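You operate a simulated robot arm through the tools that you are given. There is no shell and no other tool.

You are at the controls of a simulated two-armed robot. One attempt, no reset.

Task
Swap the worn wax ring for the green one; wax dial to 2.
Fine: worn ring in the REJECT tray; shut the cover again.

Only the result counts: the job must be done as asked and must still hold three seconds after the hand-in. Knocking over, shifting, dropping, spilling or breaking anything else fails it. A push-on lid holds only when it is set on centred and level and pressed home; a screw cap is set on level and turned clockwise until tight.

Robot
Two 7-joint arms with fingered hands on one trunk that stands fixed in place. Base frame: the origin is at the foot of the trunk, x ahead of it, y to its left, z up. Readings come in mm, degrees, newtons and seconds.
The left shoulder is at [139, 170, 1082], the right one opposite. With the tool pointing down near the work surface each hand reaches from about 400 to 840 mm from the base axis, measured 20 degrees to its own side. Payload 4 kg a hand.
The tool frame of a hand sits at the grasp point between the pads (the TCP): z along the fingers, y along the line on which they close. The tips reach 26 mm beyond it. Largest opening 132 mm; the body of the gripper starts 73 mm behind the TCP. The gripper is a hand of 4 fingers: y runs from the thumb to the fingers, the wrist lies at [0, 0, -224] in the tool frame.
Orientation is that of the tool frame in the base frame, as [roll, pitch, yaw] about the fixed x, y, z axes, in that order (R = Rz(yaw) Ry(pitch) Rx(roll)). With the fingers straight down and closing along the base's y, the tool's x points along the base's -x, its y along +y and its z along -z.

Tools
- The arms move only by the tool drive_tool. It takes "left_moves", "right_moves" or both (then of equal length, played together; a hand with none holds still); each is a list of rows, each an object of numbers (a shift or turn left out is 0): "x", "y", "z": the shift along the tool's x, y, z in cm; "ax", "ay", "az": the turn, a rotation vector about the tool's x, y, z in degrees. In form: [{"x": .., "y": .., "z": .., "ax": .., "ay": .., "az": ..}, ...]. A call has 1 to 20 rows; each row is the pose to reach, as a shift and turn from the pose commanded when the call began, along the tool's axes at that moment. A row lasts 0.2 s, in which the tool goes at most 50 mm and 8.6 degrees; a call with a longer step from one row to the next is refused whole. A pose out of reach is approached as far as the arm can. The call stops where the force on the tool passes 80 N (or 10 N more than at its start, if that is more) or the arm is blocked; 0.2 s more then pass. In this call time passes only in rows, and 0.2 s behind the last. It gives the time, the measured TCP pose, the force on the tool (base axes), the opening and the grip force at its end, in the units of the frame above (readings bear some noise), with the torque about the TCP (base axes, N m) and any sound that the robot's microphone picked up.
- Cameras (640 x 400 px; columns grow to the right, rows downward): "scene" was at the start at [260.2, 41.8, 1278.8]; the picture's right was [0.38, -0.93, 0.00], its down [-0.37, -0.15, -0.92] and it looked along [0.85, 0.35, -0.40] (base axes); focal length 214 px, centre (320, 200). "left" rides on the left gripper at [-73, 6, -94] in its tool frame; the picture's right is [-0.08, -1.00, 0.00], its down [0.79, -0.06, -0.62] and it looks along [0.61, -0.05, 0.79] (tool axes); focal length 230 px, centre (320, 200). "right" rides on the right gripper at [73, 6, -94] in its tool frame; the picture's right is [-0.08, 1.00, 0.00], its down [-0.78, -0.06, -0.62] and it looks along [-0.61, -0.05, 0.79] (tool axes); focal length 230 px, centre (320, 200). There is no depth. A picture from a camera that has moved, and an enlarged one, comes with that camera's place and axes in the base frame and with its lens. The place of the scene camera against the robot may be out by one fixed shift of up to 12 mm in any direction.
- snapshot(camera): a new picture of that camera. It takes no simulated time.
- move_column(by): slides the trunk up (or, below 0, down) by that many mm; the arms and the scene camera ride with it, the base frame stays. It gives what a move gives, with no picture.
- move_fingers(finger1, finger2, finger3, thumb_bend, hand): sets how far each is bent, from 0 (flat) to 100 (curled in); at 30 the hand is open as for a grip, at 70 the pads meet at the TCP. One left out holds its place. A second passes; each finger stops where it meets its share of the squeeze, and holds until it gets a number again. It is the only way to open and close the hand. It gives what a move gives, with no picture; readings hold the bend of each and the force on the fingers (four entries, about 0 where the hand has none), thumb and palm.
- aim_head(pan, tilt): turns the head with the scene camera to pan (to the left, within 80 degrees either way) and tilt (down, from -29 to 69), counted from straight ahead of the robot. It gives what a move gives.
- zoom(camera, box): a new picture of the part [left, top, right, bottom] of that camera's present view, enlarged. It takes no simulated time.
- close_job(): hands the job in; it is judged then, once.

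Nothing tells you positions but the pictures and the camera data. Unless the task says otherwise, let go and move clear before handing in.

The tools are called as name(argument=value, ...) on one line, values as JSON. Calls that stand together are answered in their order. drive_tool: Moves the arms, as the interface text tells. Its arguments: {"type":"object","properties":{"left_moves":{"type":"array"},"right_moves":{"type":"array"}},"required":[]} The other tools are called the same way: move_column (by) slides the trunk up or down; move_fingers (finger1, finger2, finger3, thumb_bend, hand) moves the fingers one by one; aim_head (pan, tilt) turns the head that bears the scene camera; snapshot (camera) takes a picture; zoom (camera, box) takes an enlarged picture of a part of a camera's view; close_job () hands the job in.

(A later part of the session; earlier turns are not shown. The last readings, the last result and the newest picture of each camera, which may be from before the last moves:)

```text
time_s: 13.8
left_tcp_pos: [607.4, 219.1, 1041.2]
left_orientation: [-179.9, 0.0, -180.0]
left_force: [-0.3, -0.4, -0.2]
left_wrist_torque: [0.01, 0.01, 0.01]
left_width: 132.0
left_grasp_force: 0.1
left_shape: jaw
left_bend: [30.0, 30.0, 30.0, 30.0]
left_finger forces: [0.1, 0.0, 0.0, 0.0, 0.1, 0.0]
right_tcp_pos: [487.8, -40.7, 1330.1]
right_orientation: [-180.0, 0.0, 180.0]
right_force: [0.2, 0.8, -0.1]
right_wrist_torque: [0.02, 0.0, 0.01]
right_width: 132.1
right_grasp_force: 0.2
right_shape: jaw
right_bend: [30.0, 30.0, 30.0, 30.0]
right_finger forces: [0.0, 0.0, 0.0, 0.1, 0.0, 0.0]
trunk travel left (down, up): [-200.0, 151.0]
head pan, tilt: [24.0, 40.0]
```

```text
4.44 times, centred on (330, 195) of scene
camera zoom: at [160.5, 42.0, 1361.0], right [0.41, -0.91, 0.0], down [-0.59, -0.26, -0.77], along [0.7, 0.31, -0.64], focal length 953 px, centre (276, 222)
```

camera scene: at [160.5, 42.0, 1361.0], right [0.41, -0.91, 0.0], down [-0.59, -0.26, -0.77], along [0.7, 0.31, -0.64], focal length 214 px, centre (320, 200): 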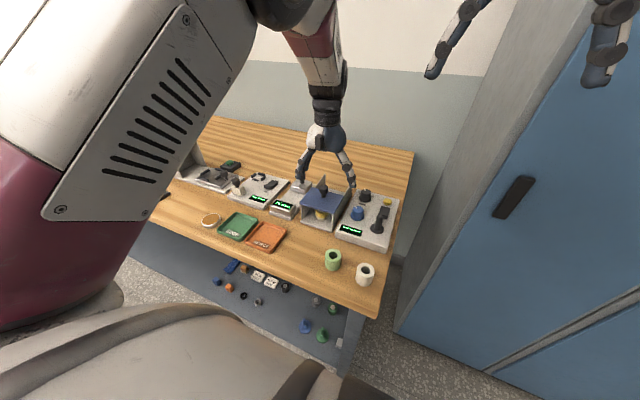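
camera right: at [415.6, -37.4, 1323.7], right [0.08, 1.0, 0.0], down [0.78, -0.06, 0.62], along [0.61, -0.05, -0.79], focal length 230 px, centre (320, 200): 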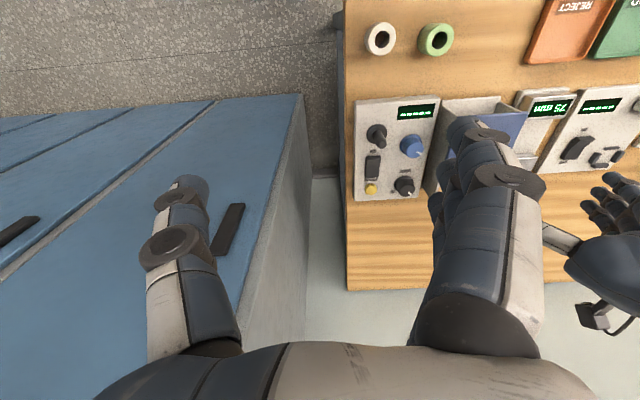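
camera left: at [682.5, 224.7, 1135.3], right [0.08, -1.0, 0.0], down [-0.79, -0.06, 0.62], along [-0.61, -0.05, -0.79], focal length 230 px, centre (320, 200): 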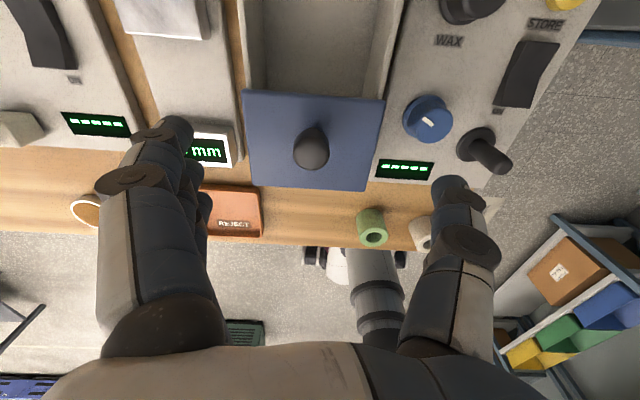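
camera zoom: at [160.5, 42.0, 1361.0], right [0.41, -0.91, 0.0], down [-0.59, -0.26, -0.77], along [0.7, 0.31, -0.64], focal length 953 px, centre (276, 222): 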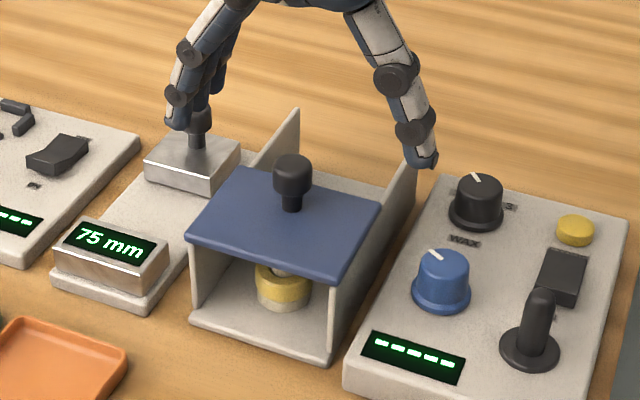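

I need a good stereo baseline to fix knob depth, so I'll shift the hand 7 cm in +x at this height, look again, and then return.

drive_tool(left_moves=[{"x": -3.5}, {"x": -7}])

zoom(camera="left", box=[230, 120, 400, 240])

snapshot(camera="left")

```text
time_s: 14.4
left_tcp_pos: [677.0, 218.8, 1040.8]
left_orientation: [-180.0, 0.0, -180.0]
left_force: [0.1, 0.1, 0.0]
left_wrist_torque: [0.0, 0.01, -0.01]
left_width: 132.1
left_grasp_force: 0.0
left_shape: jaw
left_bend: [30.0, 30.0, 30.0, 30.0]
left_finger forces: [0.1, 0.0, 0.1, 0.0, 0.1, 0.0]
right_tcp_pos: [489.5, -43.1, 1328.4]
right_orientation: [180.0, 0.1, 180.0]
right_force: [-0.6, 0.0, -0.1]
right_wrist_torque: [-0.02, -0.01, -0.02]
right_width: 131.7
right_grasp_force: 0.1
right_shape: jaw
right_bend: [30.0, 30.0, 30.0, 30.0]
right_finger forces: [0.1, 0.0, 0.0, 0.1, 0.0, 0.0]
trunk travel left (down, up): [-200.0, 151.0]
head pan, tilt: [24.0, 40.0]
```

```text
3.33 times, centred on (315, 180) of left
camera zoom: at [753.2, 224.7, 1135.0], right [0.08, -1.0, 0.0], down [-0.78, -0.06, 0.62], along [-0.61, -0.05, -0.79], focal length 767 px, centre (337, 267)
```

zoom: 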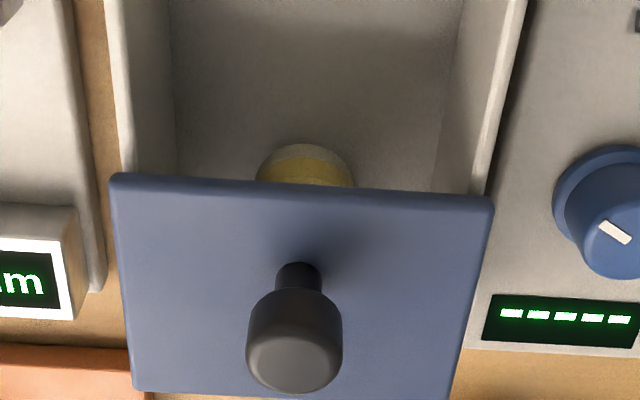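

```text
taken
camera left: at [753.2, 224.7, 1135.0], right [0.08, -1.0, 0.0], down [-0.78, -0.06, 0.62], along [-0.61, -0.05, -0.79], focal length 230 px, centre (320, 200)
```

left: 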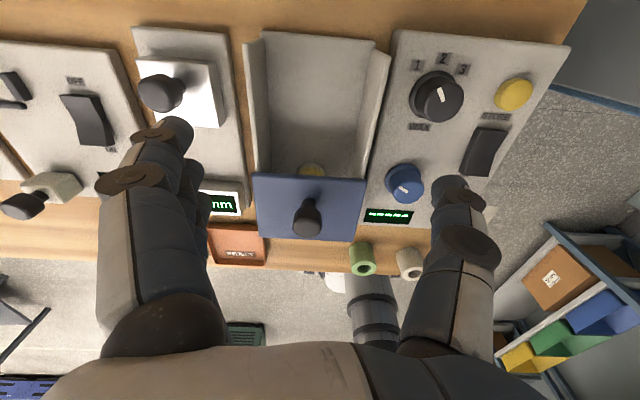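

From the two views I get: knob top at about [612, 225, 995] (⌀24), cover spanning x 554–639, y 171–279, top z 954, squared to the base axes. I'll go back over the knob and descend to grip height, fingertips staying just above the cover.

drive_tool(left_moves=[{"x": 3.3, "y": 0.3}, {"x": 6.5, "y": 0.6}, {"x": 6.5, "y": 0.6, "z": 2}, {"x": 6.5, "y": 0.6, "z": 4}, {"x": 6.5, "y": 0.6, "z": 5.2}])

snapshot(camera="left")

zoom(camera="scene", box=[260, 120, 400, 240])

```text
time_s: 15.6
left_tcp_pos: [613.1, 225.1, 989.6]
left_orientation: [180.0, 0.1, 180.0]
left_force: [0.6, -0.1, -0.2]
left_wrist_torque: [0.03, -0.01, -0.01]
left_width: 132.0
left_grasp_force: 0.1
left_shape: jaw
left_bend: [30.0, 30.0, 30.0, 30.0]
left_finger forces: [0.0, 0.1, 0.1, 0.0, 0.1, 0.0]
right_tcp_pos: [488.8, -42.2, 1328.8]
right_orientation: [-180.0, 0.0, -180.0]
right_force: [-0.2, 0.4, -1.2]
right_wrist_torque: [-0.02, 0.01, -0.01]
right_width: 132.0
right_grasp_force: 0.1
right_shape: jaw
right_bend: [30.0, 30.0, 30.0, 30.0]
right_finger forces: [0.0, 0.0, 0.0, 0.0, 0.0, 0.0]
trunk travel left (down, up): [-200.0, 151.0]
head pan, tilt: [24.0, 40.0]
```

```text
taken
camera left: at [688.2, 229.9, 1082.9], right [0.08, -1.0, 0.0], down [-0.78, -0.06, 0.62], along [-0.62, -0.05, -0.79], focal length 230 px, centre (320, 200)
```

left: 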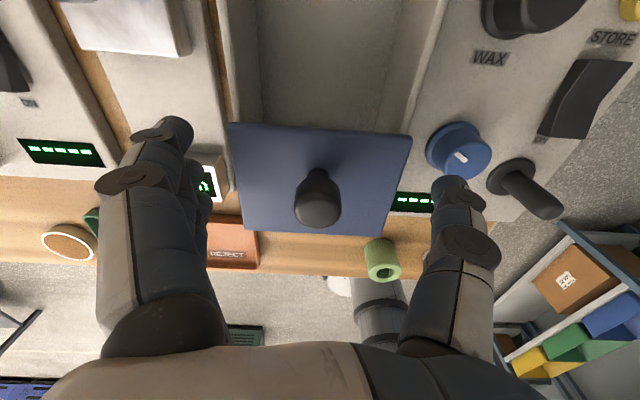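

```text
3.33 times, centred on (330, 180) of scene
camera zoom: at [160.9, 41.5, 1360.9], right [0.41, -0.91, 0.0], down [-0.59, -0.26, -0.77], along [0.7, 0.31, -0.64], focal length 715 px, centre (287, 267)
```

zoom: 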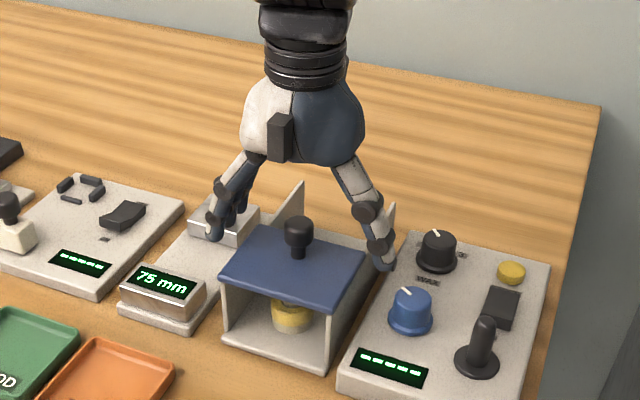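

The knob is centred between thumb and fingers. I'll lower 3 mm and close on it.

drive_tool(left_moves=[{"z": 0.3}])

move_fingers(hand="left", finger1=70, finger2=70, finger3=70, thumb_bend=70)

snapshot(camera="left")

zoom(camera="scene", box=[260, 120, 400, 240])

```text
time_s: 16.0
left_tcp_pos: [613.0, 224.5, 986.8]
left_orientation: [-180.0, 0.1, -180.0]
left_force: [-0.3, -0.2, 0.4]
left_wrist_torque: [-0.03, 0.07, -0.01]
left_width: 131.9
left_grasp_force: 0.1
left_shape: jaw
left_bend: [30.0, 30.0, 30.0, 30.0]
left_finger forces: [0.0, 0.1, 0.0, 0.0, 0.0, 0.0]
right_tcp_pos: [488.9, -43.1, 1327.8]
right_orientation: [179.9, 0.0, 180.0]
right_force: [0.2, 0.5, 0.5]
right_wrist_torque: [0.0, 0.02, 0.0]
right_width: 131.8
right_grasp_force: 0.2
right_shape: jaw
right_bend: [30.0, 30.0, 30.0, 30.0]
right_finger forces: [0.1, 0.0, 0.1, 0.0, 0.1, 0.1]
trunk travel left (down, up): [-200.0, 151.0]
head pan, tilt: [24.0, 40.0]
```

```text
time_s: 17.0
left_tcp_pos: [613.3, 224.6, 989.5]
left_orientation: [-180.0, 0.1, 180.0]
left_force: [4.7, 2.9, 15.3]
left_wrist_torque: [0.37, -0.19, 0.0]
left_width: 84.3
left_grasp_force: 22.3
left_shape: fingers
left_bend: [44.0, 44.0, 44.0, 54.0]
left_finger forces: [8.4, 8.3, 8.5, 0.0, 19.7, 0.0]
right_tcp_pos: [488.2, -43.2, 1328.7]
right_orientation: [179.9, 0.1, -179.9]
right_force: [0.1, 0.4, -0.1]
right_wrist_torque: [-0.03, 0.0, 0.01]
right_width: 131.9
right_grasp_force: 0.1
right_shape: jaw
right_bend: [30.0, 30.0, 30.0, 30.0]
right_finger forces: [0.0, 0.1, 0.0, 0.0, 0.0, 0.0]
trunk travel left (down, up): [-200.0, 151.0]
head pan, tilt: [24.0, 40.0]
```

```text
taken
camera left: at [687.7, 230.1, 1082.8], right [0.08, -1.0, 0.0], down [-0.79, -0.06, 0.61], along [-0.61, -0.05, -0.79], focal length 230 px, centre (320, 200)
```

left: 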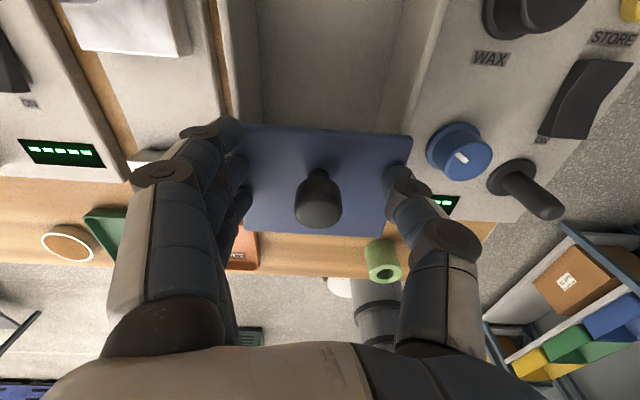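

```text
3.33 times, centred on (330, 180) of scene
camera zoom: at [159.6, 41.3, 1361.3], right [0.41, -0.91, 0.0], down [-0.59, -0.26, -0.77], along [0.7, 0.31, -0.64], focal length 715 px, centre (287, 267)
```

zoom: 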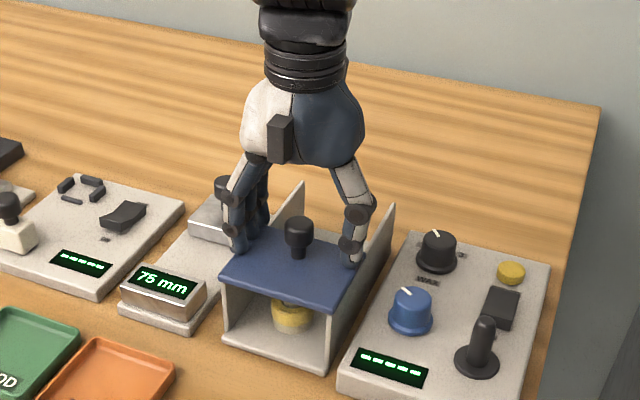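

The fingertips swing lower mid-closure and touched the cover top before reaching the knob. I'll reopen, rise about 9 mm, and close again.

move_fingers(hand="left", finger1=30, finger2=30, finger3=30, thumb_bend=30)

drive_tool(left_moves=[{"z": -0.9}])

move_fingers(hand="left", finger1=55, finger2=55, finger3=55, thumb_bend=55)

snapshot(camera="left")

zoom(camera="scene", box=[260, 120, 400, 240])

```text
time_s: 18.0
left_tcp_pos: [612.5, 224.2, 986.8]
left_orientation: [-180.0, 0.0, -180.0]
left_force: [0.1, -0.6, -0.3]
left_wrist_torque: [0.01, 0.01, 0.01]
left_width: 135.6
left_grasp_force: 0.1
left_shape: fingers
left_bend: [30.0, 30.0, 30.0, 30.0]
left_finger forces: [0.0, 0.0, 0.1, 0.0, 0.0, 0.0]
right_tcp_pos: [487.7, -42.8, 1329.1]
right_orientation: [-179.9, 0.0, 179.9]
right_force: [0.3, 0.2, -0.7]
right_wrist_torque: [-0.01, 0.03, -0.03]
right_width: 132.1
right_grasp_force: 0.1
right_shape: jaw
right_bend: [30.0, 30.0, 30.0, 30.0]
right_finger forces: [0.0, 0.0, 0.0, 0.1, 0.1, 0.0]
trunk travel left (down, up): [-200.0, 151.0]
head pan, tilt: [24.0, 40.0]
```

```text
time_s: 18.4
left_tcp_pos: [612.6, 223.8, 997.2]
left_orientation: [179.9, 0.1, -180.0]
left_force: [1.0, 0.3, -0.3]
left_wrist_torque: [-0.01, -0.02, -0.01]
left_width: 135.7
left_grasp_force: 0.0
left_shape: fingers
left_bend: [30.0, 30.0, 30.0, 30.0]
left_finger forces: [0.1, 0.0, 0.0, 0.1, 0.1, 0.0]
right_tcp_pos: [486.8, -43.4, 1328.6]
right_orientation: [180.0, 0.0, -180.0]
right_force: [0.3, -0.3, 0.6]
right_wrist_torque: [0.0, -0.02, -0.03]
right_width: 131.9
right_grasp_force: 0.0
right_shape: jaw
right_bend: [30.0, 30.0, 30.0, 30.0]
right_finger forces: [0.0, 0.0, 0.0, 0.1, 0.0, 0.0]
trunk travel left (down, up): [-200.0, 151.0]
head pan, tilt: [24.0, 40.0]
```

```text
time_s: 19.4
left_tcp_pos: [611.7, 225.0, 995.8]
left_orientation: [-179.9, 0.0, 180.0]
left_force: [-1.0, -0.1, 0.8]
left_wrist_torque: [0.01, 0.03, 0.0]
left_width: 55.3
left_grasp_force: 0.0
left_shape: fingers
left_bend: [55.0, 55.0, 55.0, 55.0]
left_finger forces: [0.0, 0.0, 0.0, 0.0, 0.0, 0.0]
right_tcp_pos: [488.2, -42.3, 1328.9]
right_orientation: [179.9, 0.0, -179.9]
right_force: [-1.1, 1.0, 0.1]
right_wrist_torque: [-0.01, 0.0, 0.01]
right_width: 131.9
right_grasp_force: 0.0
right_shape: jaw
right_bend: [30.0, 30.0, 30.0, 30.0]
right_finger forces: [0.0, 0.1, 0.0, 0.1, 0.0, 0.0]
trunk travel left (down, up): [-200.0, 151.0]
head pan, tilt: [24.0, 40.0]
```

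```text
taken
camera left: at [687.6, 230.0, 1090.3], right [0.08, -1.0, 0.0], down [-0.79, -0.06, 0.62], along [-0.61, -0.05, -0.79], focal length 230 px, centre (320, 200)
```

left: 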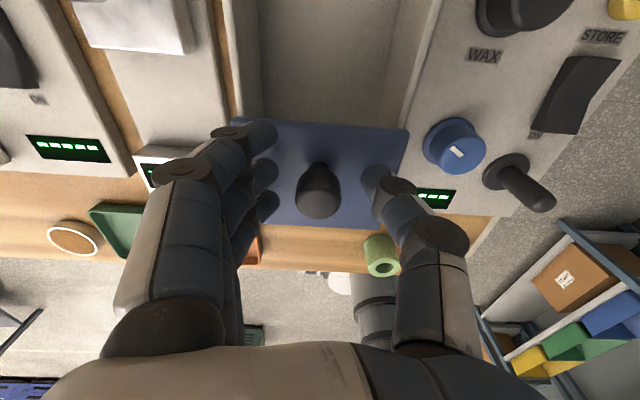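

```text
3.33 times, centred on (330, 180) of scene
camera zoom: at [160.5, 41.4, 1361.0], right [0.41, -0.91, 0.0], down [-0.59, -0.26, -0.77], along [0.7, 0.31, -0.64], focal length 715 px, centre (287, 267)
```

zoom: 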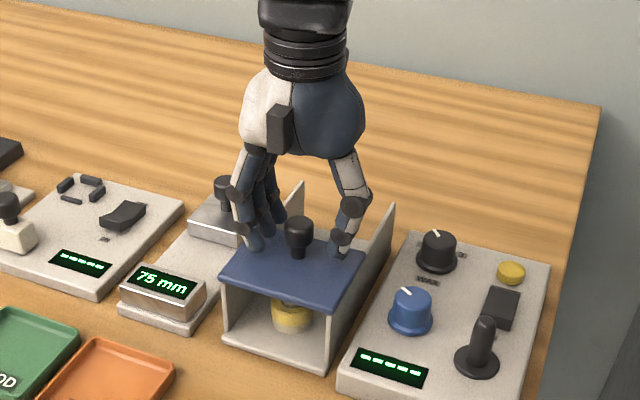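

No contact with the cover now. Closing fully onto the knob.

move_fingers(hand="left", finger1=70, finger2=70, finger3=70, thumb_bend=70)

snapshot(camera="left")

zoom(camera="scene", box=[260, 120, 400, 240])

```text
time_s: 20.4
left_tcp_pos: [613.7, 224.9, 997.3]
left_orientation: [-180.0, 0.1, -179.9]
left_force: [0.5, -1.8, -2.2]
left_wrist_torque: [0.0, -0.05, -0.01]
left_width: 20.4
left_grasp_force: 6.6
left_shape: fingers
left_bend: [70.0, 64.0, 69.0, 67.0]
left_finger forces: [0.0, 4.9, 0.9, 0.0, 7.3, 0.0]
right_tcp_pos: [487.9, -41.8, 1329.2]
right_orientation: [180.0, -0.1, -180.0]
right_force: [1.2, -0.9, -0.7]
right_wrist_torque: [0.02, 0.04, 0.0]
right_width: 131.8
right_grasp_force: 0.0
right_shape: jaw
right_bend: [30.0, 30.0, 30.0, 30.0]
right_finger forces: [0.1, 0.0, 0.0, 0.1, 0.0, 0.0]
trunk travel left (down, up): [-200.0, 151.0]
head pan, tilt: [24.0, 40.0]
```

```text
taken
camera left: at [687.7, 229.8, 1090.1], right [0.08, -1.0, 0.0], down [-0.78, -0.06, 0.62], along [-0.61, -0.05, -0.79], focal length 230 px, centre (320, 200)
```

left: 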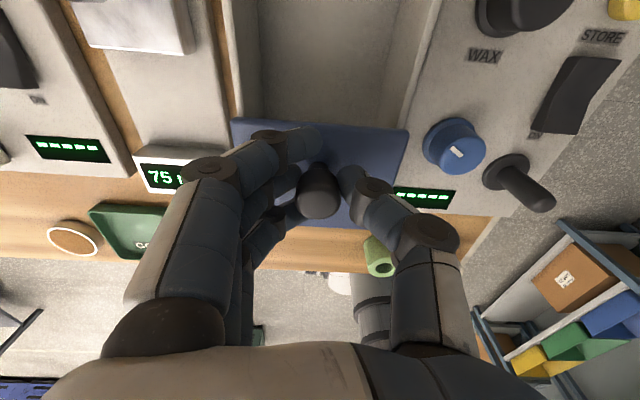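

```text
3.33 times, centred on (330, 180) of scene
camera zoom: at [160.8, 41.3, 1361.0], right [0.41, -0.91, 0.0], down [-0.59, -0.26, -0.77], along [0.7, 0.31, -0.64], focal length 715 px, centre (287, 267)
```

zoom: 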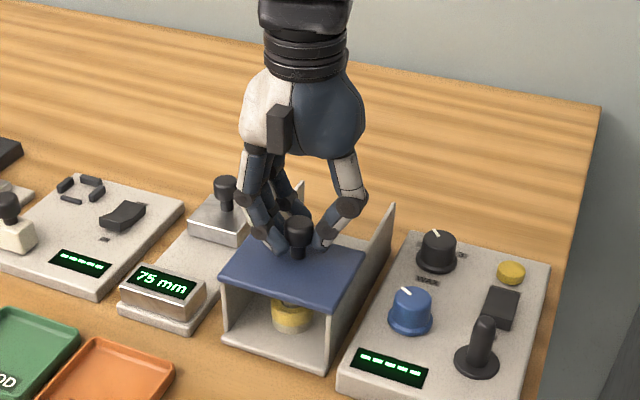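

The middle finger and thumb hold the knob with the outer fingers flanking it. I'll try sliding the cover away from the robot (+x) by 1 cm first and watch the force.

drive_tool(left_moves=[{"x": -0.5}, {"x": -1.0}])

zoom(camera="scene", box=[260, 120, 400, 240])

snapshot(camera="left")

```text
time_s: 21.0
left_tcp_pos: [622.3, 224.1, 996.3]
left_orientation: [180.0, 0.0, -180.0]
left_force: [-0.2, -2.2, -0.9]
left_wrist_torque: [-0.03, -0.05, 0.01]
left_width: 20.2
left_grasp_force: 6.7
left_shape: fingers
left_bend: [70.0, 64.0, 69.0, 67.0]
left_finger forces: [0.0, 4.8, 1.0, 0.0, 7.6, 0.0]
right_tcp_pos: [488.9, -42.1, 1328.5]
right_orientation: [-180.0, 0.0, 180.0]
right_force: [0.4, -0.1, 0.2]
right_wrist_torque: [0.0, 0.02, -0.01]
right_width: 131.7
right_grasp_force: 0.1
right_shape: jaw
right_bend: [30.0, 30.0, 30.0, 30.0]
right_finger forces: [0.0, 0.0, 0.0, 0.0, 0.0, 0.1]
trunk travel left (down, up): [-200.0, 151.0]
head pan, tilt: [24.0, 40.0]
```

```text
3.33 times, centred on (330, 180) of scene
camera zoom: at [160.6, 41.2, 1361.0], right [0.41, -0.91, 0.0], down [-0.59, -0.26, -0.77], along [0.7, 0.31, -0.64], focal length 715 px, centre (287, 267)
```

zoom: 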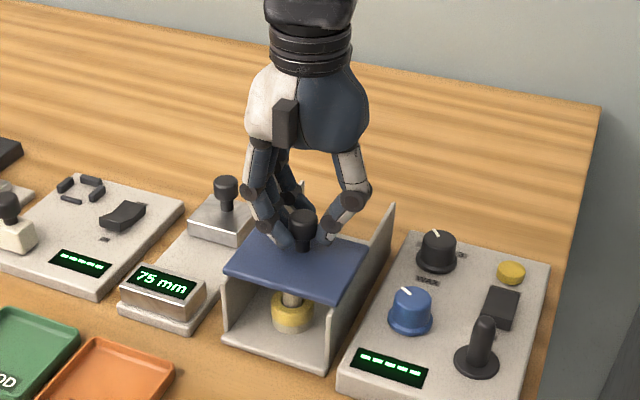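

```text
taken
camera left: at [697.7, 230.0, 1089.9], right [0.08, -1.0, 0.0], down [-0.79, -0.06, 0.62], along [-0.61, -0.05, -0.79], focal length 230 px, centre (320, 200)
```

left: 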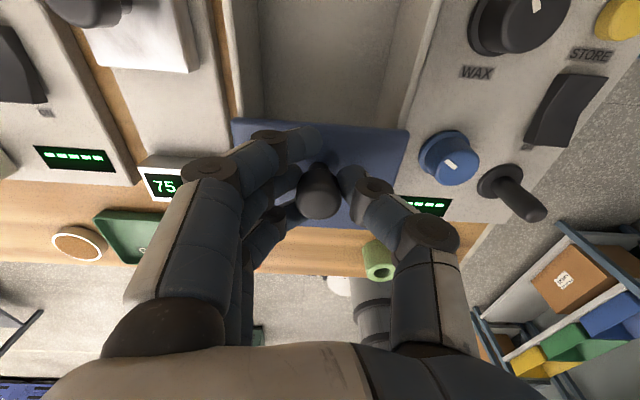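

The cover slides freely back with almost no resistance. I'll continue to about 85 mm total travel.

drive_tool(left_moves=[{"x": -1}, {"x": -2}, {"x": -3}, {"x": -4}, {"x": -5}, {"x": -6}, {"x": -7}])

zoom(camera="scene", box=[260, 120, 400, 240])

snapshot(camera="left")

```text
time_s: 22.6
left_tcp_pos: [692.6, 224.3, 996.2]
left_orientation: [180.0, 0.0, -180.0]
left_force: [-0.2, -2.5, -2.9]
left_wrist_torque: [-0.01, -0.01, -0.01]
left_width: 20.7
left_grasp_force: 6.6
left_shape: fingers
left_bend: [70.0, 64.0, 69.0, 67.0]
left_finger forces: [0.0, 4.3, 0.9, 0.0, 7.8, 0.0]
right_tcp_pos: [489.6, -42.5, 1329.0]
right_orientation: [-180.0, 0.0, 180.0]
right_force: [0.7, 0.5, -0.7]
right_wrist_torque: [-0.02, -0.01, 0.03]
right_width: 132.1
right_grasp_force: 0.1
right_shape: jaw
right_bend: [30.0, 30.0, 30.0, 30.0]
right_finger forces: [0.1, 0.1, 0.0, 0.0, 0.1, 0.0]
trunk travel left (down, up): [-200.0, 151.0]
head pan, tilt: [24.0, 40.0]
```

```text
3.33 times, centred on (330, 180) of scene
camera zoom: at [160.9, 41.2, 1361.0], right [0.41, -0.91, 0.0], down [-0.59, -0.26, -0.77], along [0.7, 0.31, -0.64], focal length 715 px, centre (287, 267)
```

zoom: 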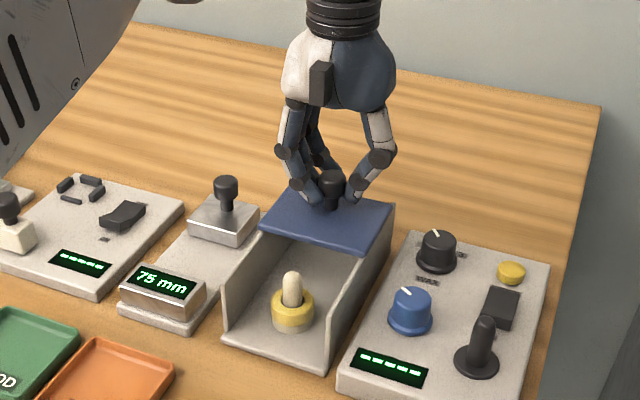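

```text
taken
camera left: at [768.1, 230.5, 1090.1], right [0.08, -1.0, 0.0], down [-0.78, -0.06, 0.62], along [-0.61, -0.05, -0.79], focal length 230 px, centre (320, 200)
```

left: 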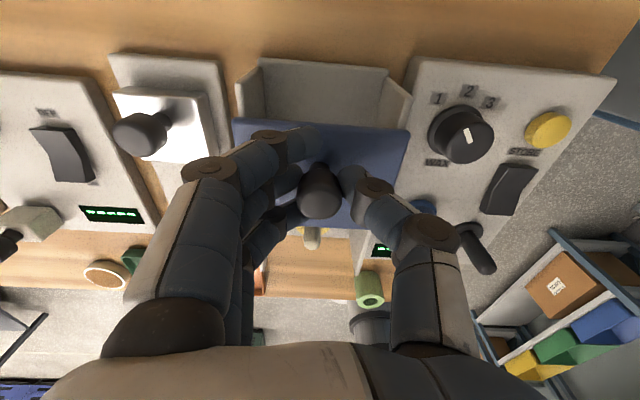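

drive_tool(left_moves=[{"x": -0.4}, {"x": -0.8}])

```text
time_s: 23.2
left_tcp_pos: [701.3, 224.5, 995.3]
left_orientation: [-180.0, 0.0, 179.9]
left_force: [0.6, -1.5, -1.3]
left_wrist_torque: [-0.02, 0.02, 0.02]
left_width: 20.5
left_grasp_force: 6.8
left_shape: fingers
left_bend: [70.0, 64.0, 69.0, 67.0]
left_finger forces: [0.1, 5.0, 1.1, 0.0, 7.3, 0.1]
right_tcp_pos: [488.7, -43.4, 1329.4]
right_orientation: [-180.0, -0.1, -180.0]
right_force: [0.0, -1.4, -0.1]
right_wrist_torque: [-0.01, -0.01, 0.01]
right_width: 132.0
right_grasp_force: 0.1
right_shape: jaw
right_bend: [30.0, 30.0, 30.0, 30.0]
right_finger forces: [0.0, 0.0, 0.1, 0.0, 0.1, 0.1]
trunk travel left (down, up): [-200.0, 151.0]
head pan, tilt: [24.0, 40.0]
```

The cover is back about 88 mm with the ring exposed. I'll open only partway (the gauge's handle is nearby on the left) and lift straight off.

move_fingers(hand="left", finger1=55, finger2=55, finger3=55, thumb_bend=55)

drive_tool(left_moves=[{"z": -2}, {"z": -4}, {"z": -6}])

snapshot(camera="left")

zoom(camera="scene", box=[280, 150, 380, 250])

```text
time_s: 24.2
left_tcp_pos: [700.3, 225.5, 995.1]
left_orientation: [179.9, 0.0, 180.0]
left_force: [-0.7, -0.4, -0.3]
left_wrist_torque: [-0.01, 0.01, 0.03]
left_width: 53.6
left_grasp_force: 0.1
left_shape: fingers
left_bend: [55.0, 55.0, 55.0, 55.0]
left_finger forces: [0.0, 0.1, 0.0, 0.0, 0.1, 0.0]
right_tcp_pos: [488.6, -42.0, 1328.9]
right_orientation: [-180.0, 0.0, 180.0]
right_force: [0.2, 0.5, 0.2]
right_wrist_torque: [0.05, -0.01, -0.03]
right_width: 131.7
right_grasp_force: 0.1
right_shape: jaw
right_bend: [30.0, 30.0, 30.0, 30.0]
right_finger forces: [0.0, 0.1, 0.1, 0.0, 0.0, 0.1]
trunk travel left (down, up): [-200.0, 151.0]
head pan, tilt: [24.0, 40.0]
```

```text
time_s: 25.0
left_tcp_pos: [700.1, 224.4, 1056.4]
left_orientation: [-179.9, -0.1, 179.9]
left_force: [0.1, 0.0, 0.0]
left_wrist_torque: [-0.01, -0.01, -0.03]
left_width: 53.9
left_grasp_force: 0.1
left_shape: fingers
left_bend: [55.0, 55.0, 55.0, 55.0]
left_finger forces: [0.0, 0.0, 0.0, 0.0, 0.0, 0.1]
right_tcp_pos: [487.8, -42.3, 1329.9]
right_orientation: [180.0, -0.1, -179.9]
right_force: [-0.2, -0.1, 0.1]
right_wrist_torque: [0.0, -0.05, 0.01]
right_width: 131.6
right_grasp_force: 0.0
right_shape: jaw
right_bend: [30.0, 30.0, 30.0, 30.0]
right_finger forces: [0.0, 0.1, 0.0, 0.0, 0.0, 0.0]
trunk travel left (down, up): [-200.0, 151.0]
head pan, tilt: [24.0, 40.0]
```

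```text
taken
camera left: at [775.1, 229.8, 1150.2], right [0.08, -1.0, 0.0], down [-0.79, -0.06, 0.62], along [-0.61, -0.05, -0.79], focal length 230 px, centre (320, 200)
```

left: 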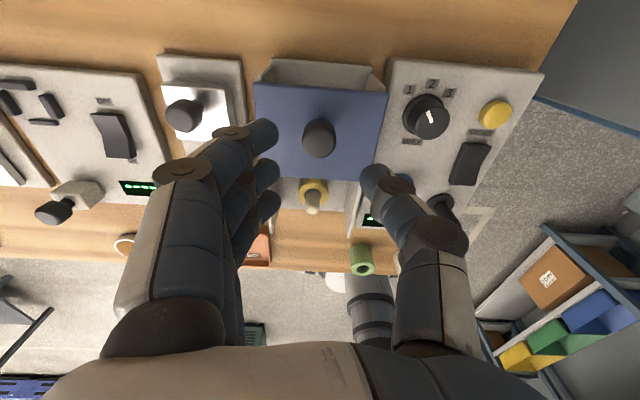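

```text
4.00 times, centred on (330, 200) of scene
camera zoom: at [160.0, 41.3, 1361.1], right [0.41, -0.91, 0.0], down [-0.59, -0.26, -0.77], along [0.7, 0.31, -0.64], focal length 858 px, centre (280, 200)
```

zoom: 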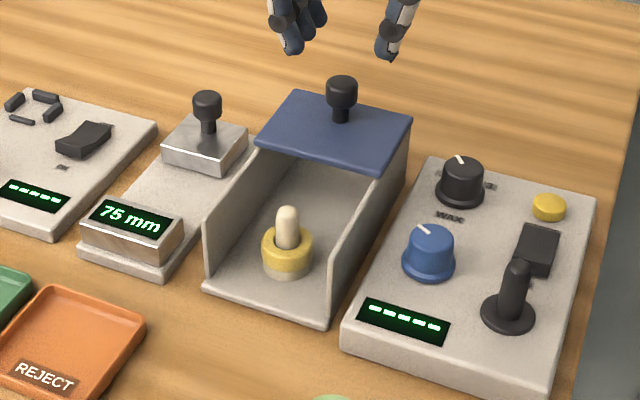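

The cover is open and stays put; the tall post carries the thin yellow ring. I'll move over it and take two views for a stereo fix of post and ring.

drive_tool(left_moves=[{"x": 3.0}, {"x": 6.0}])

zoom(camera="left", box=[230, 110, 400, 230])

drive_tool(left_moves=[{"x": 3.5}, {"x": 7.0}])

zoom(camera="left", box=[230, 60, 400, 180])

snapshot(camera="left")

```text
time_s: 25.6
left_tcp_pos: [639.5, 223.5, 1055.8]
left_orientation: [180.0, 0.0, -179.9]
left_force: [0.1, 1.1, 0.5]
left_wrist_torque: [-0.01, -0.02, 0.0]
left_width: 54.0
left_grasp_force: 0.1
left_shape: fingers
left_bend: [55.0, 55.0, 55.0, 55.0]
left_finger forces: [0.0, 0.1, 0.0, 0.0, 0.0, 0.1]
right_tcp_pos: [488.8, -42.4, 1328.9]
right_orientation: [-180.0, 0.0, 180.0]
right_force: [0.5, -0.1, 0.1]
right_wrist_torque: [0.01, 0.01, 0.04]
right_width: 131.8
right_grasp_force: 0.0
right_shape: jaw
right_bend: [30.0, 30.0, 30.0, 30.0]
right_finger forces: [0.0, 0.1, 0.0, 0.1, 0.0, 0.0]
trunk travel left (down, up): [-200.0, 151.0]
head pan, tilt: [24.0, 40.0]
```

```text
3.33 times, centred on (315, 170) of left
camera zoom: at [715.0, 229.0, 1149.1], right [0.08, -1.0, 0.0], down [-0.78, -0.06, 0.62], along [-0.61, -0.05, -0.79], focal length 767 px, centre (337, 300)
```

zoom: 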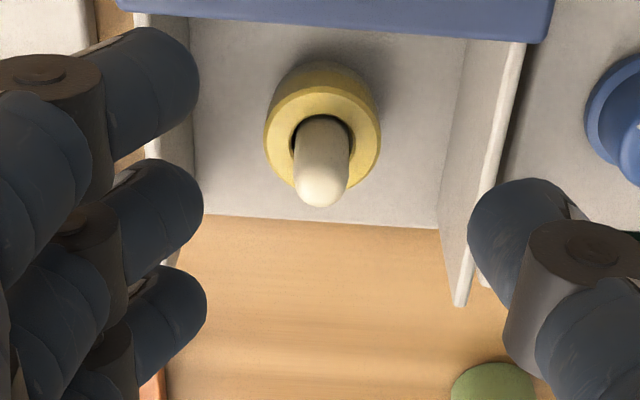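

```text
time_s: 26.2
left_tcp_pos: [569.2, 224.1, 1055.7]
left_orientation: [-180.0, 0.0, 179.8]
left_force: [-0.8, -0.5, 0.5]
left_wrist_torque: [-0.02, -0.01, -0.02]
left_width: 53.9
left_grasp_force: 0.1
left_shape: fingers
left_bend: [55.0, 55.0, 55.0, 55.0]
left_finger forces: [0.1, 0.0, 0.1, 0.0, 0.0, 0.0]
right_tcp_pos: [488.2, -43.1, 1329.1]
right_orientation: [180.0, 0.1, -180.0]
right_force: [0.7, -0.8, -0.1]
right_wrist_torque: [-0.02, -0.02, 0.03]
right_width: 131.8
right_grasp_force: 0.1
right_shape: jaw
right_bend: [30.0, 30.0, 30.0, 30.0]
right_finger forces: [0.1, 0.0, 0.0, 0.0, 0.1, 0.0]
trunk travel left (down, up): [-200.0, 151.0]
head pan, tilt: [24.0, 40.0]
```

```text
3.33 times, centred on (315, 120) of left
camera zoom: at [644.8, 229.8, 1149.3], right [0.08, -1.0, 0.0], down [-0.79, -0.06, 0.62], along [-0.61, -0.05, -0.79], focal length 767 px, centre (337, 467)
```

zoom: 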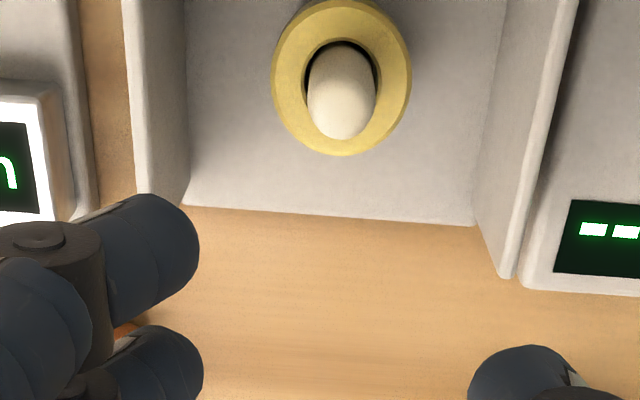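

```text
taken
camera left: at [644.8, 229.8, 1149.3], right [0.08, -1.0, 0.0], down [-0.79, -0.06, 0.62], along [-0.61, -0.05, -0.79], focal length 230 px, centre (320, 200)
```

left: 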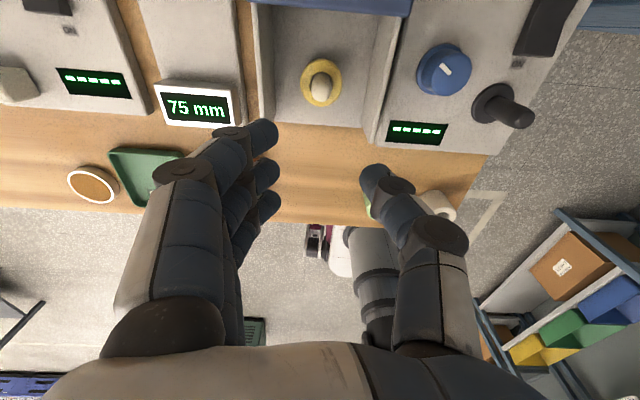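

The ring (OD about 40, top at z≈910) sits at about [598, 225] and the post tops out near z≈943; inner wall spacing is about 100 mm. Before choosing a grip I want the real finger profile, so I'll look at the left hand in the scene camera.

zoom(camera="scene", box=[230, 60, 390, 160])

snapshot(camera="scene")

snapshot(camera="right")

```text
4.00 times, centred on (310, 110) of scene
camera zoom: at [160.3, 41.3, 1361.1], right [0.41, -0.91, 0.0], down [-0.59, -0.26, -0.77], along [0.7, 0.31, -0.64], focal length 858 px, centre (360, 560)
```

zoom: 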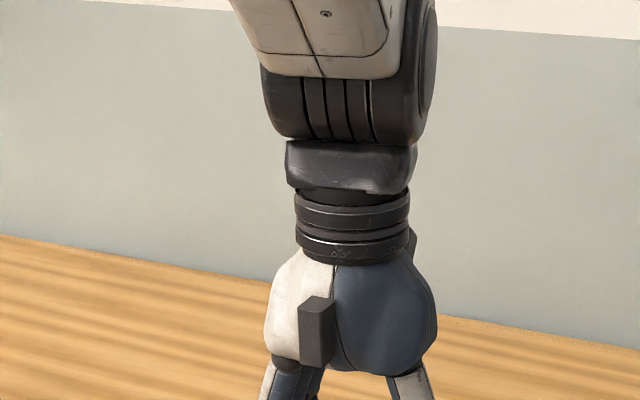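

```text
taken
camera scene: at [160.3, 41.3, 1361.1], right [0.41, -0.91, 0.0], down [-0.59, -0.26, -0.77], along [0.7, 0.31, -0.64], focal length 214 px, centre (320, 200)
```

scene: 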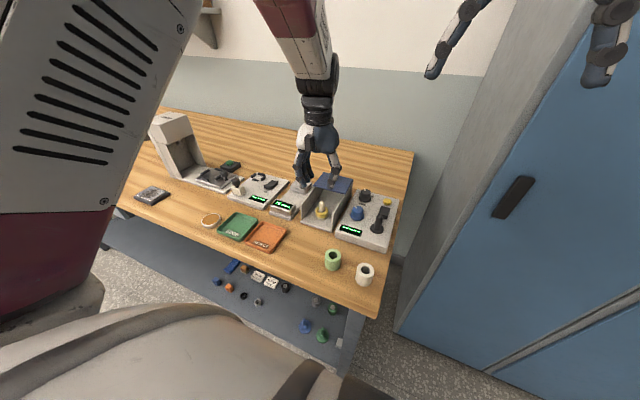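

```text
taken
camera right: at [415.3, -37.5, 1423.9], right [0.08, 1.0, 0.0], down [0.78, -0.06, 0.62], along [0.62, -0.05, -0.79], focal length 230 px, centre (320, 200)
```

right: 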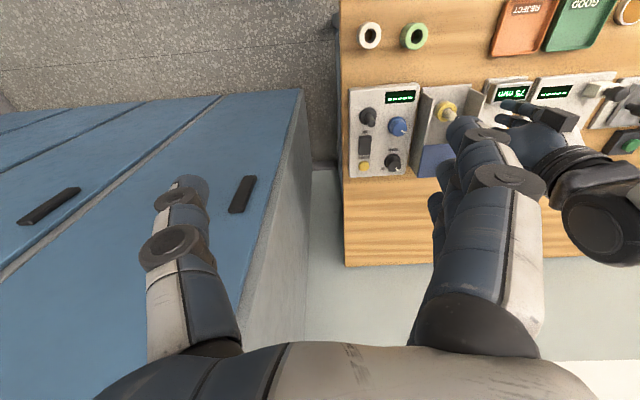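

zoom(camera="scene", box=[280, 120, 360, 200])

```text
5.00 times, centred on (320, 160) of scene
camera zoom: at [160.3, 41.3, 1361.1], right [0.41, -0.91, 0.0], down [-0.59, -0.26, -0.77], along [0.7, 0.31, -0.64], focal length 1072 px, centre (320, 400)
```

zoom: 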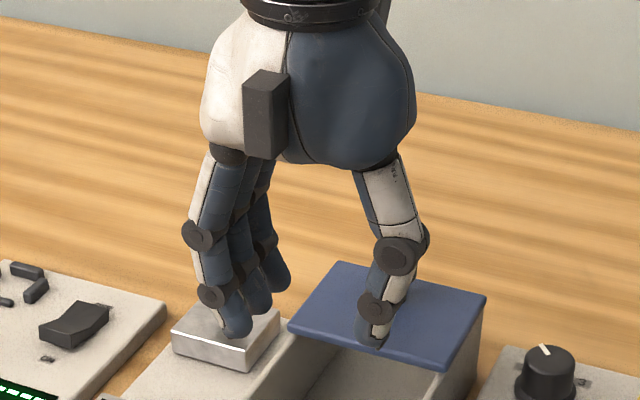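

Fingers bulge to about ±50 mm at the middle joint (66 mm above the tip), so a grip across y would graze the walls. I'll grip along x instead with the hand yawed 90°, which needs the cover pushed further back; first I return to the knob to see how far it will go.

drive_tool(left_moves=[{"x": -4.5}, {"x": -9}, {"x": -13}, {"x": -13, "z": 3}, {"x": -13, "z": 6}])

move_fingers(hand="left", finger1=70, finger2=70, finger3=70, thumb_bend=70)

drive_tool(left_moves=[{"x": -0.3}, {"x": -0.6}, {"x": -0.9}])

```text
time_s: 27.4
left_tcp_pos: [701.3, 225.4, 993.4]
left_orientation: [-180.0, 0.0, -180.0]
left_force: [0.5, -0.3, 0.5]
left_wrist_torque: [0.0, 0.04, 0.0]
left_width: 53.6
left_grasp_force: 0.1
left_shape: fingers
left_bend: [55.0, 55.0, 55.0, 55.0]
left_finger forces: [0.0, 0.0, 0.0, 0.0, 0.0, 0.0]
right_tcp_pos: [489.7, -43.6, 1328.7]
right_orientation: [180.0, -0.1, -180.0]
right_force: [0.1, 0.3, 0.4]
right_wrist_torque: [-0.01, -0.01, 0.02]
right_width: 131.8
right_grasp_force: 0.1
right_shape: jaw
right_bend: [30.0, 30.0, 30.0, 30.0]
right_finger forces: [0.1, 0.0, 0.0, 0.0, 0.0, 0.0]
trunk travel left (down, up): [-200.0, 151.0]
head pan, tilt: [24.0, 40.0]
```

```text
time_s: 28.4
left_tcp_pos: [699.9, 224.6, 994.1]
left_orientation: [180.0, 0.0, 180.0]
left_force: [-1.4, -2.7, -3.1]
left_wrist_torque: [-0.06, 0.03, 0.03]
left_width: 21.1
left_grasp_force: 6.4
left_shape: fingers
left_bend: [70.0, 63.0, 70.0, 66.0]
left_finger forces: [0.0, 5.2, 0.0, 0.0, 8.0, 0.1]
right_tcp_pos: [488.2, -43.0, 1328.2]
right_orientation: [180.0, 0.0, 179.9]
right_force: [0.6, -0.3, -0.1]
right_wrist_torque: [0.04, -0.01, 0.0]
right_width: 131.9
right_grasp_force: 0.1
right_shape: jaw
right_bend: [30.0, 30.0, 30.0, 30.0]
right_finger forces: [0.0, 0.0, 0.0, 0.0, 0.1, 0.1]
trunk travel left (down, up): [-200.0, 151.0]
head pan, tilt: [24.0, 40.0]
```

```text
time_s: 29.2
left_tcp_pos: [707.8, 225.4, 996.9]
left_orientation: [179.9, 0.0, 179.9]
left_force: [-9.3, -2.8, -0.5]
left_wrist_torque: [-0.01, 0.2, 0.04]
left_width: 20.8
left_grasp_force: 7.1
left_shape: fingers
left_bend: [70.0, 64.0, 70.0, 67.0]
left_finger forces: [0.1, 3.8, 4.4, 0.0, 5.9, 0.0]
right_tcp_pos: [487.1, -43.4, 1328.9]
right_orientation: [-180.0, 0.1, 180.0]
right_force: [0.5, 0.2, 0.1]
right_wrist_torque: [0.03, 0.0, -0.01]
right_width: 132.1
right_grasp_force: 0.0
right_shape: jaw
right_bend: [30.0, 30.0, 30.0, 30.0]
right_finger forces: [0.0, 0.0, 0.0, 0.0, 0.0, 0.1]
trunk travel left (down, up): [-200.0, 151.0]
head pan, tilt: [24.0, 40.0]
```

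The stop was felt (−9 N) at roughly 94 mm of travel, so the cover is fully open. I'll release, lift off, and then yaw the hand at a safe height.

move_fingers(hand="left", finger1=55, finger2=55, finger3=55, thumb_bend=55)

drive_tool(left_moves=[{"z": -3}, {"z": -6}, {"x": 3, "z": -8}, {"x": 6, "z": -10}, {"x": 9, "z": -10}])

drive_tool(left_moves=[{"az": 8}, {"az": 16}, {"az": 24}, {"az": 32}, {"az": 40}, {"az": 48}, {"az": 56}, {"az": 64}, {"az": 72}, {"az": 80}, {"az": 88}, {"az": 90}])

snapshot(camera="left")

snapshot(camera="scene")

```text
time_s: 30.2
left_tcp_pos: [710.1, 225.4, 995.7]
left_orientation: [180.0, 0.0, -179.9]
left_force: [-0.2, -0.1, 0.9]
left_wrist_torque: [-0.03, 0.0, -0.01]
left_width: 54.0
left_grasp_force: 0.1
left_shape: fingers
left_bend: [55.0, 55.0, 55.0, 55.0]
left_finger forces: [0.0, 0.1, 0.0, 0.0, 0.0, 0.0]
right_tcp_pos: [487.2, -43.0, 1328.8]
right_orientation: [-180.0, 0.0, -179.9]
right_force: [0.3, 0.3, 0.4]
right_wrist_torque: [0.0, 0.0, 0.03]
right_width: 131.7
right_grasp_force: 0.1
right_shape: jaw
right_bend: [30.0, 30.0, 30.0, 30.0]
right_finger forces: [0.0, 0.0, 0.1, 0.0, 0.1, 0.0]
trunk travel left (down, up): [-200.0, 151.0]
head pan, tilt: [24.0, 40.0]
```

```text
time_s: 31.4
left_tcp_pos: [617.2, 224.6, 1096.8]
left_orientation: [-179.9, 0.1, 179.9]
left_force: [-0.1, 0.0, -0.7]
left_wrist_torque: [0.02, -0.03, -0.01]
left_width: 53.8
left_grasp_force: 0.1
left_shape: fingers
left_bend: [55.0, 55.0, 55.0, 55.0]
left_finger forces: [0.0, 0.1, 0.0, 0.0, 0.0, 0.1]
right_tcp_pos: [487.6, -43.3, 1329.6]
right_orientation: [-180.0, 0.1, -180.0]
right_force: [0.5, -0.2, 0.7]
right_wrist_torque: [0.01, -0.05, 0.02]
right_width: 131.8
right_grasp_force: 0.0
right_shape: jaw
right_bend: [30.0, 30.0, 30.0, 30.0]
right_finger forces: [0.1, 0.0, 0.0, 0.1, 0.1, 0.0]
trunk travel left (down, up): [-200.0, 151.0]
head pan, tilt: [24.0, 40.0]
```

```text
time_s: 34.0
left_tcp_pos: [618.9, 225.3, 1095.3]
left_orientation: [179.9, 0.0, 89.9]
left_force: [0.1, 0.1, -0.4]
left_wrist_torque: [0.0, 0.0, 0.02]
left_width: 54.0
left_grasp_force: 0.0
left_shape: fingers
left_bend: [55.0, 55.0, 55.0, 55.0]
left_finger forces: [0.0, 0.1, 0.0, 0.0, 0.1, 0.1]
right_tcp_pos: [487.6, -43.6, 1329.0]
right_orientation: [180.0, 0.0, 180.0]
right_force: [-0.1, 0.3, -0.8]
right_wrist_torque: [0.01, 0.0, -0.04]
right_width: 131.9
right_grasp_force: 0.1
right_shape: jaw
right_bend: [30.0, 30.0, 30.0, 30.0]
right_finger forces: [0.0, 0.0, 0.1, 0.0, 0.0, 0.1]
trunk travel left (down, up): [-200.0, 151.0]
head pan, tilt: [24.0, 40.0]
```

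```text
taken
camera left: at [626.7, 151.7, 1189.5], right [-1.0, -0.07, 0.0], down [-0.06, 0.79, 0.62], along [-0.05, 0.61, -0.79], focal length 230 px, centre (320, 200)
```

left: 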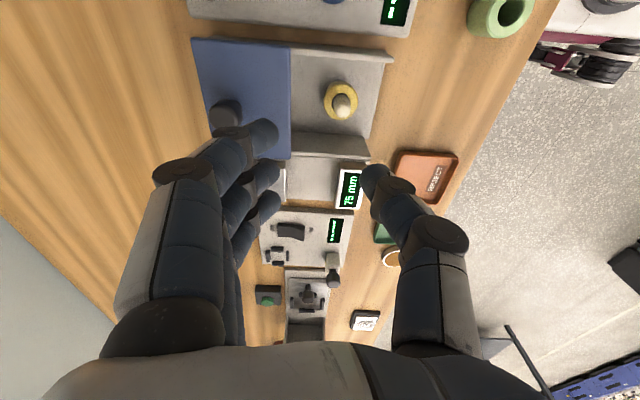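

```text
taken
camera scene: at [160.5, 41.3, 1361.0], right [0.41, -0.91, 0.0], down [-0.59, -0.26, -0.77], along [0.7, 0.31, -0.64], focal length 214 px, centre (320, 200)
```

scene: 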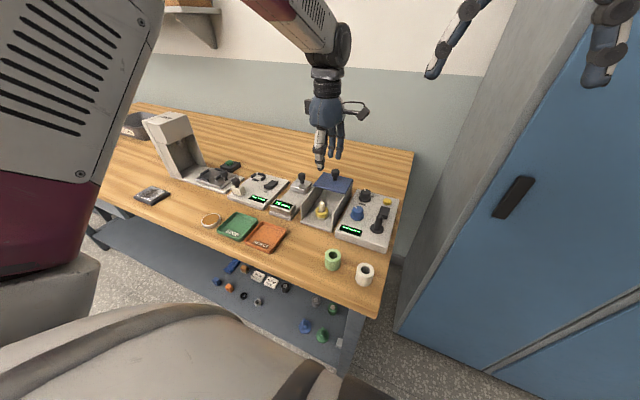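

Yaw 90° is reachable: thumb toward the robot, fingers on the far side. I'll move over the post a bit lower and zoom for an accurate fix.

drive_tool(left_moves=[{"y": -1.1, "z": 3}, {"y": -2.2, "z": 6.5}])

zoom(camera="left", box=[240, 60, 400, 180])

snapshot(camera="left")

zoom(camera="scene", box=[270, 120, 380, 240])

```text
time_s: 34.6
left_tcp_pos: [597.7, 225.2, 1031.0]
left_orientation: [-180.0, 0.0, 90.0]
left_force: [-0.6, 0.2, -0.3]
left_wrist_torque: [0.01, 0.0, -0.02]
left_width: 53.9
left_grasp_force: 0.0
left_shape: fingers
left_bend: [55.0, 55.0, 55.0, 55.0]
left_finger forces: [0.0, 0.1, 0.0, 0.0, 0.1, 0.0]
right_tcp_pos: [489.8, -42.7, 1329.4]
right_orientation: [179.9, 0.0, 179.9]
right_force: [0.5, 0.1, 0.2]
right_wrist_torque: [0.02, 0.0, 0.0]
right_width: 132.1
right_grasp_force: 0.1
right_shape: jaw
right_bend: [30.0, 30.0, 30.0, 30.0]
right_finger forces: [0.0, 0.1, 0.1, 0.0, 0.1, 0.0]
trunk travel left (down, up): [-200.0, 151.0]
head pan, tilt: [24.0, 40.0]
```

```text
3.33 times, centred on (320, 120) of left
camera zoom: at [605.1, 152.5, 1123.9], right [-1.0, -0.08, 0.0], down [-0.06, 0.78, 0.62], along [-0.05, 0.61, -0.79], focal length 767 px, centre (320, 467)
```

zoom: 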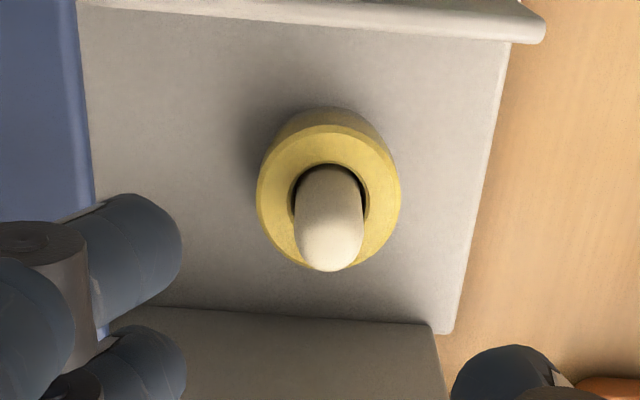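

```text
taken
camera left: at [605.1, 152.5, 1123.9], right [-1.0, -0.08, 0.0], down [-0.06, 0.78, 0.62], along [-0.05, 0.61, -0.79], focal length 230 px, centre (320, 200)
```

left: 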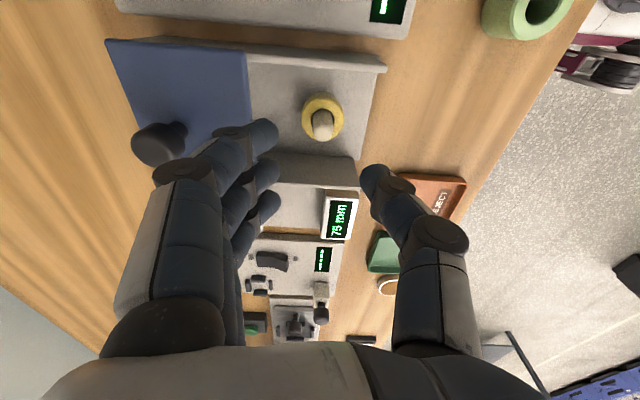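

```text
3.33 times, centred on (325, 180) of scene
camera zoom: at [160.9, 41.5, 1360.9], right [0.41, -0.91, 0.0], down [-0.59, -0.26, -0.77], along [0.7, 0.31, -0.64], focal length 715 px, centre (303, 267)
```

zoom: 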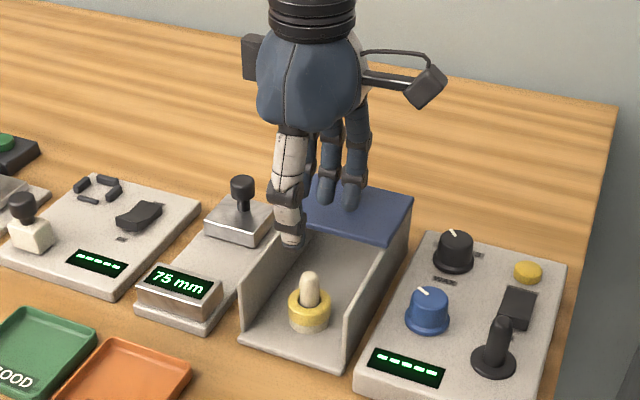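

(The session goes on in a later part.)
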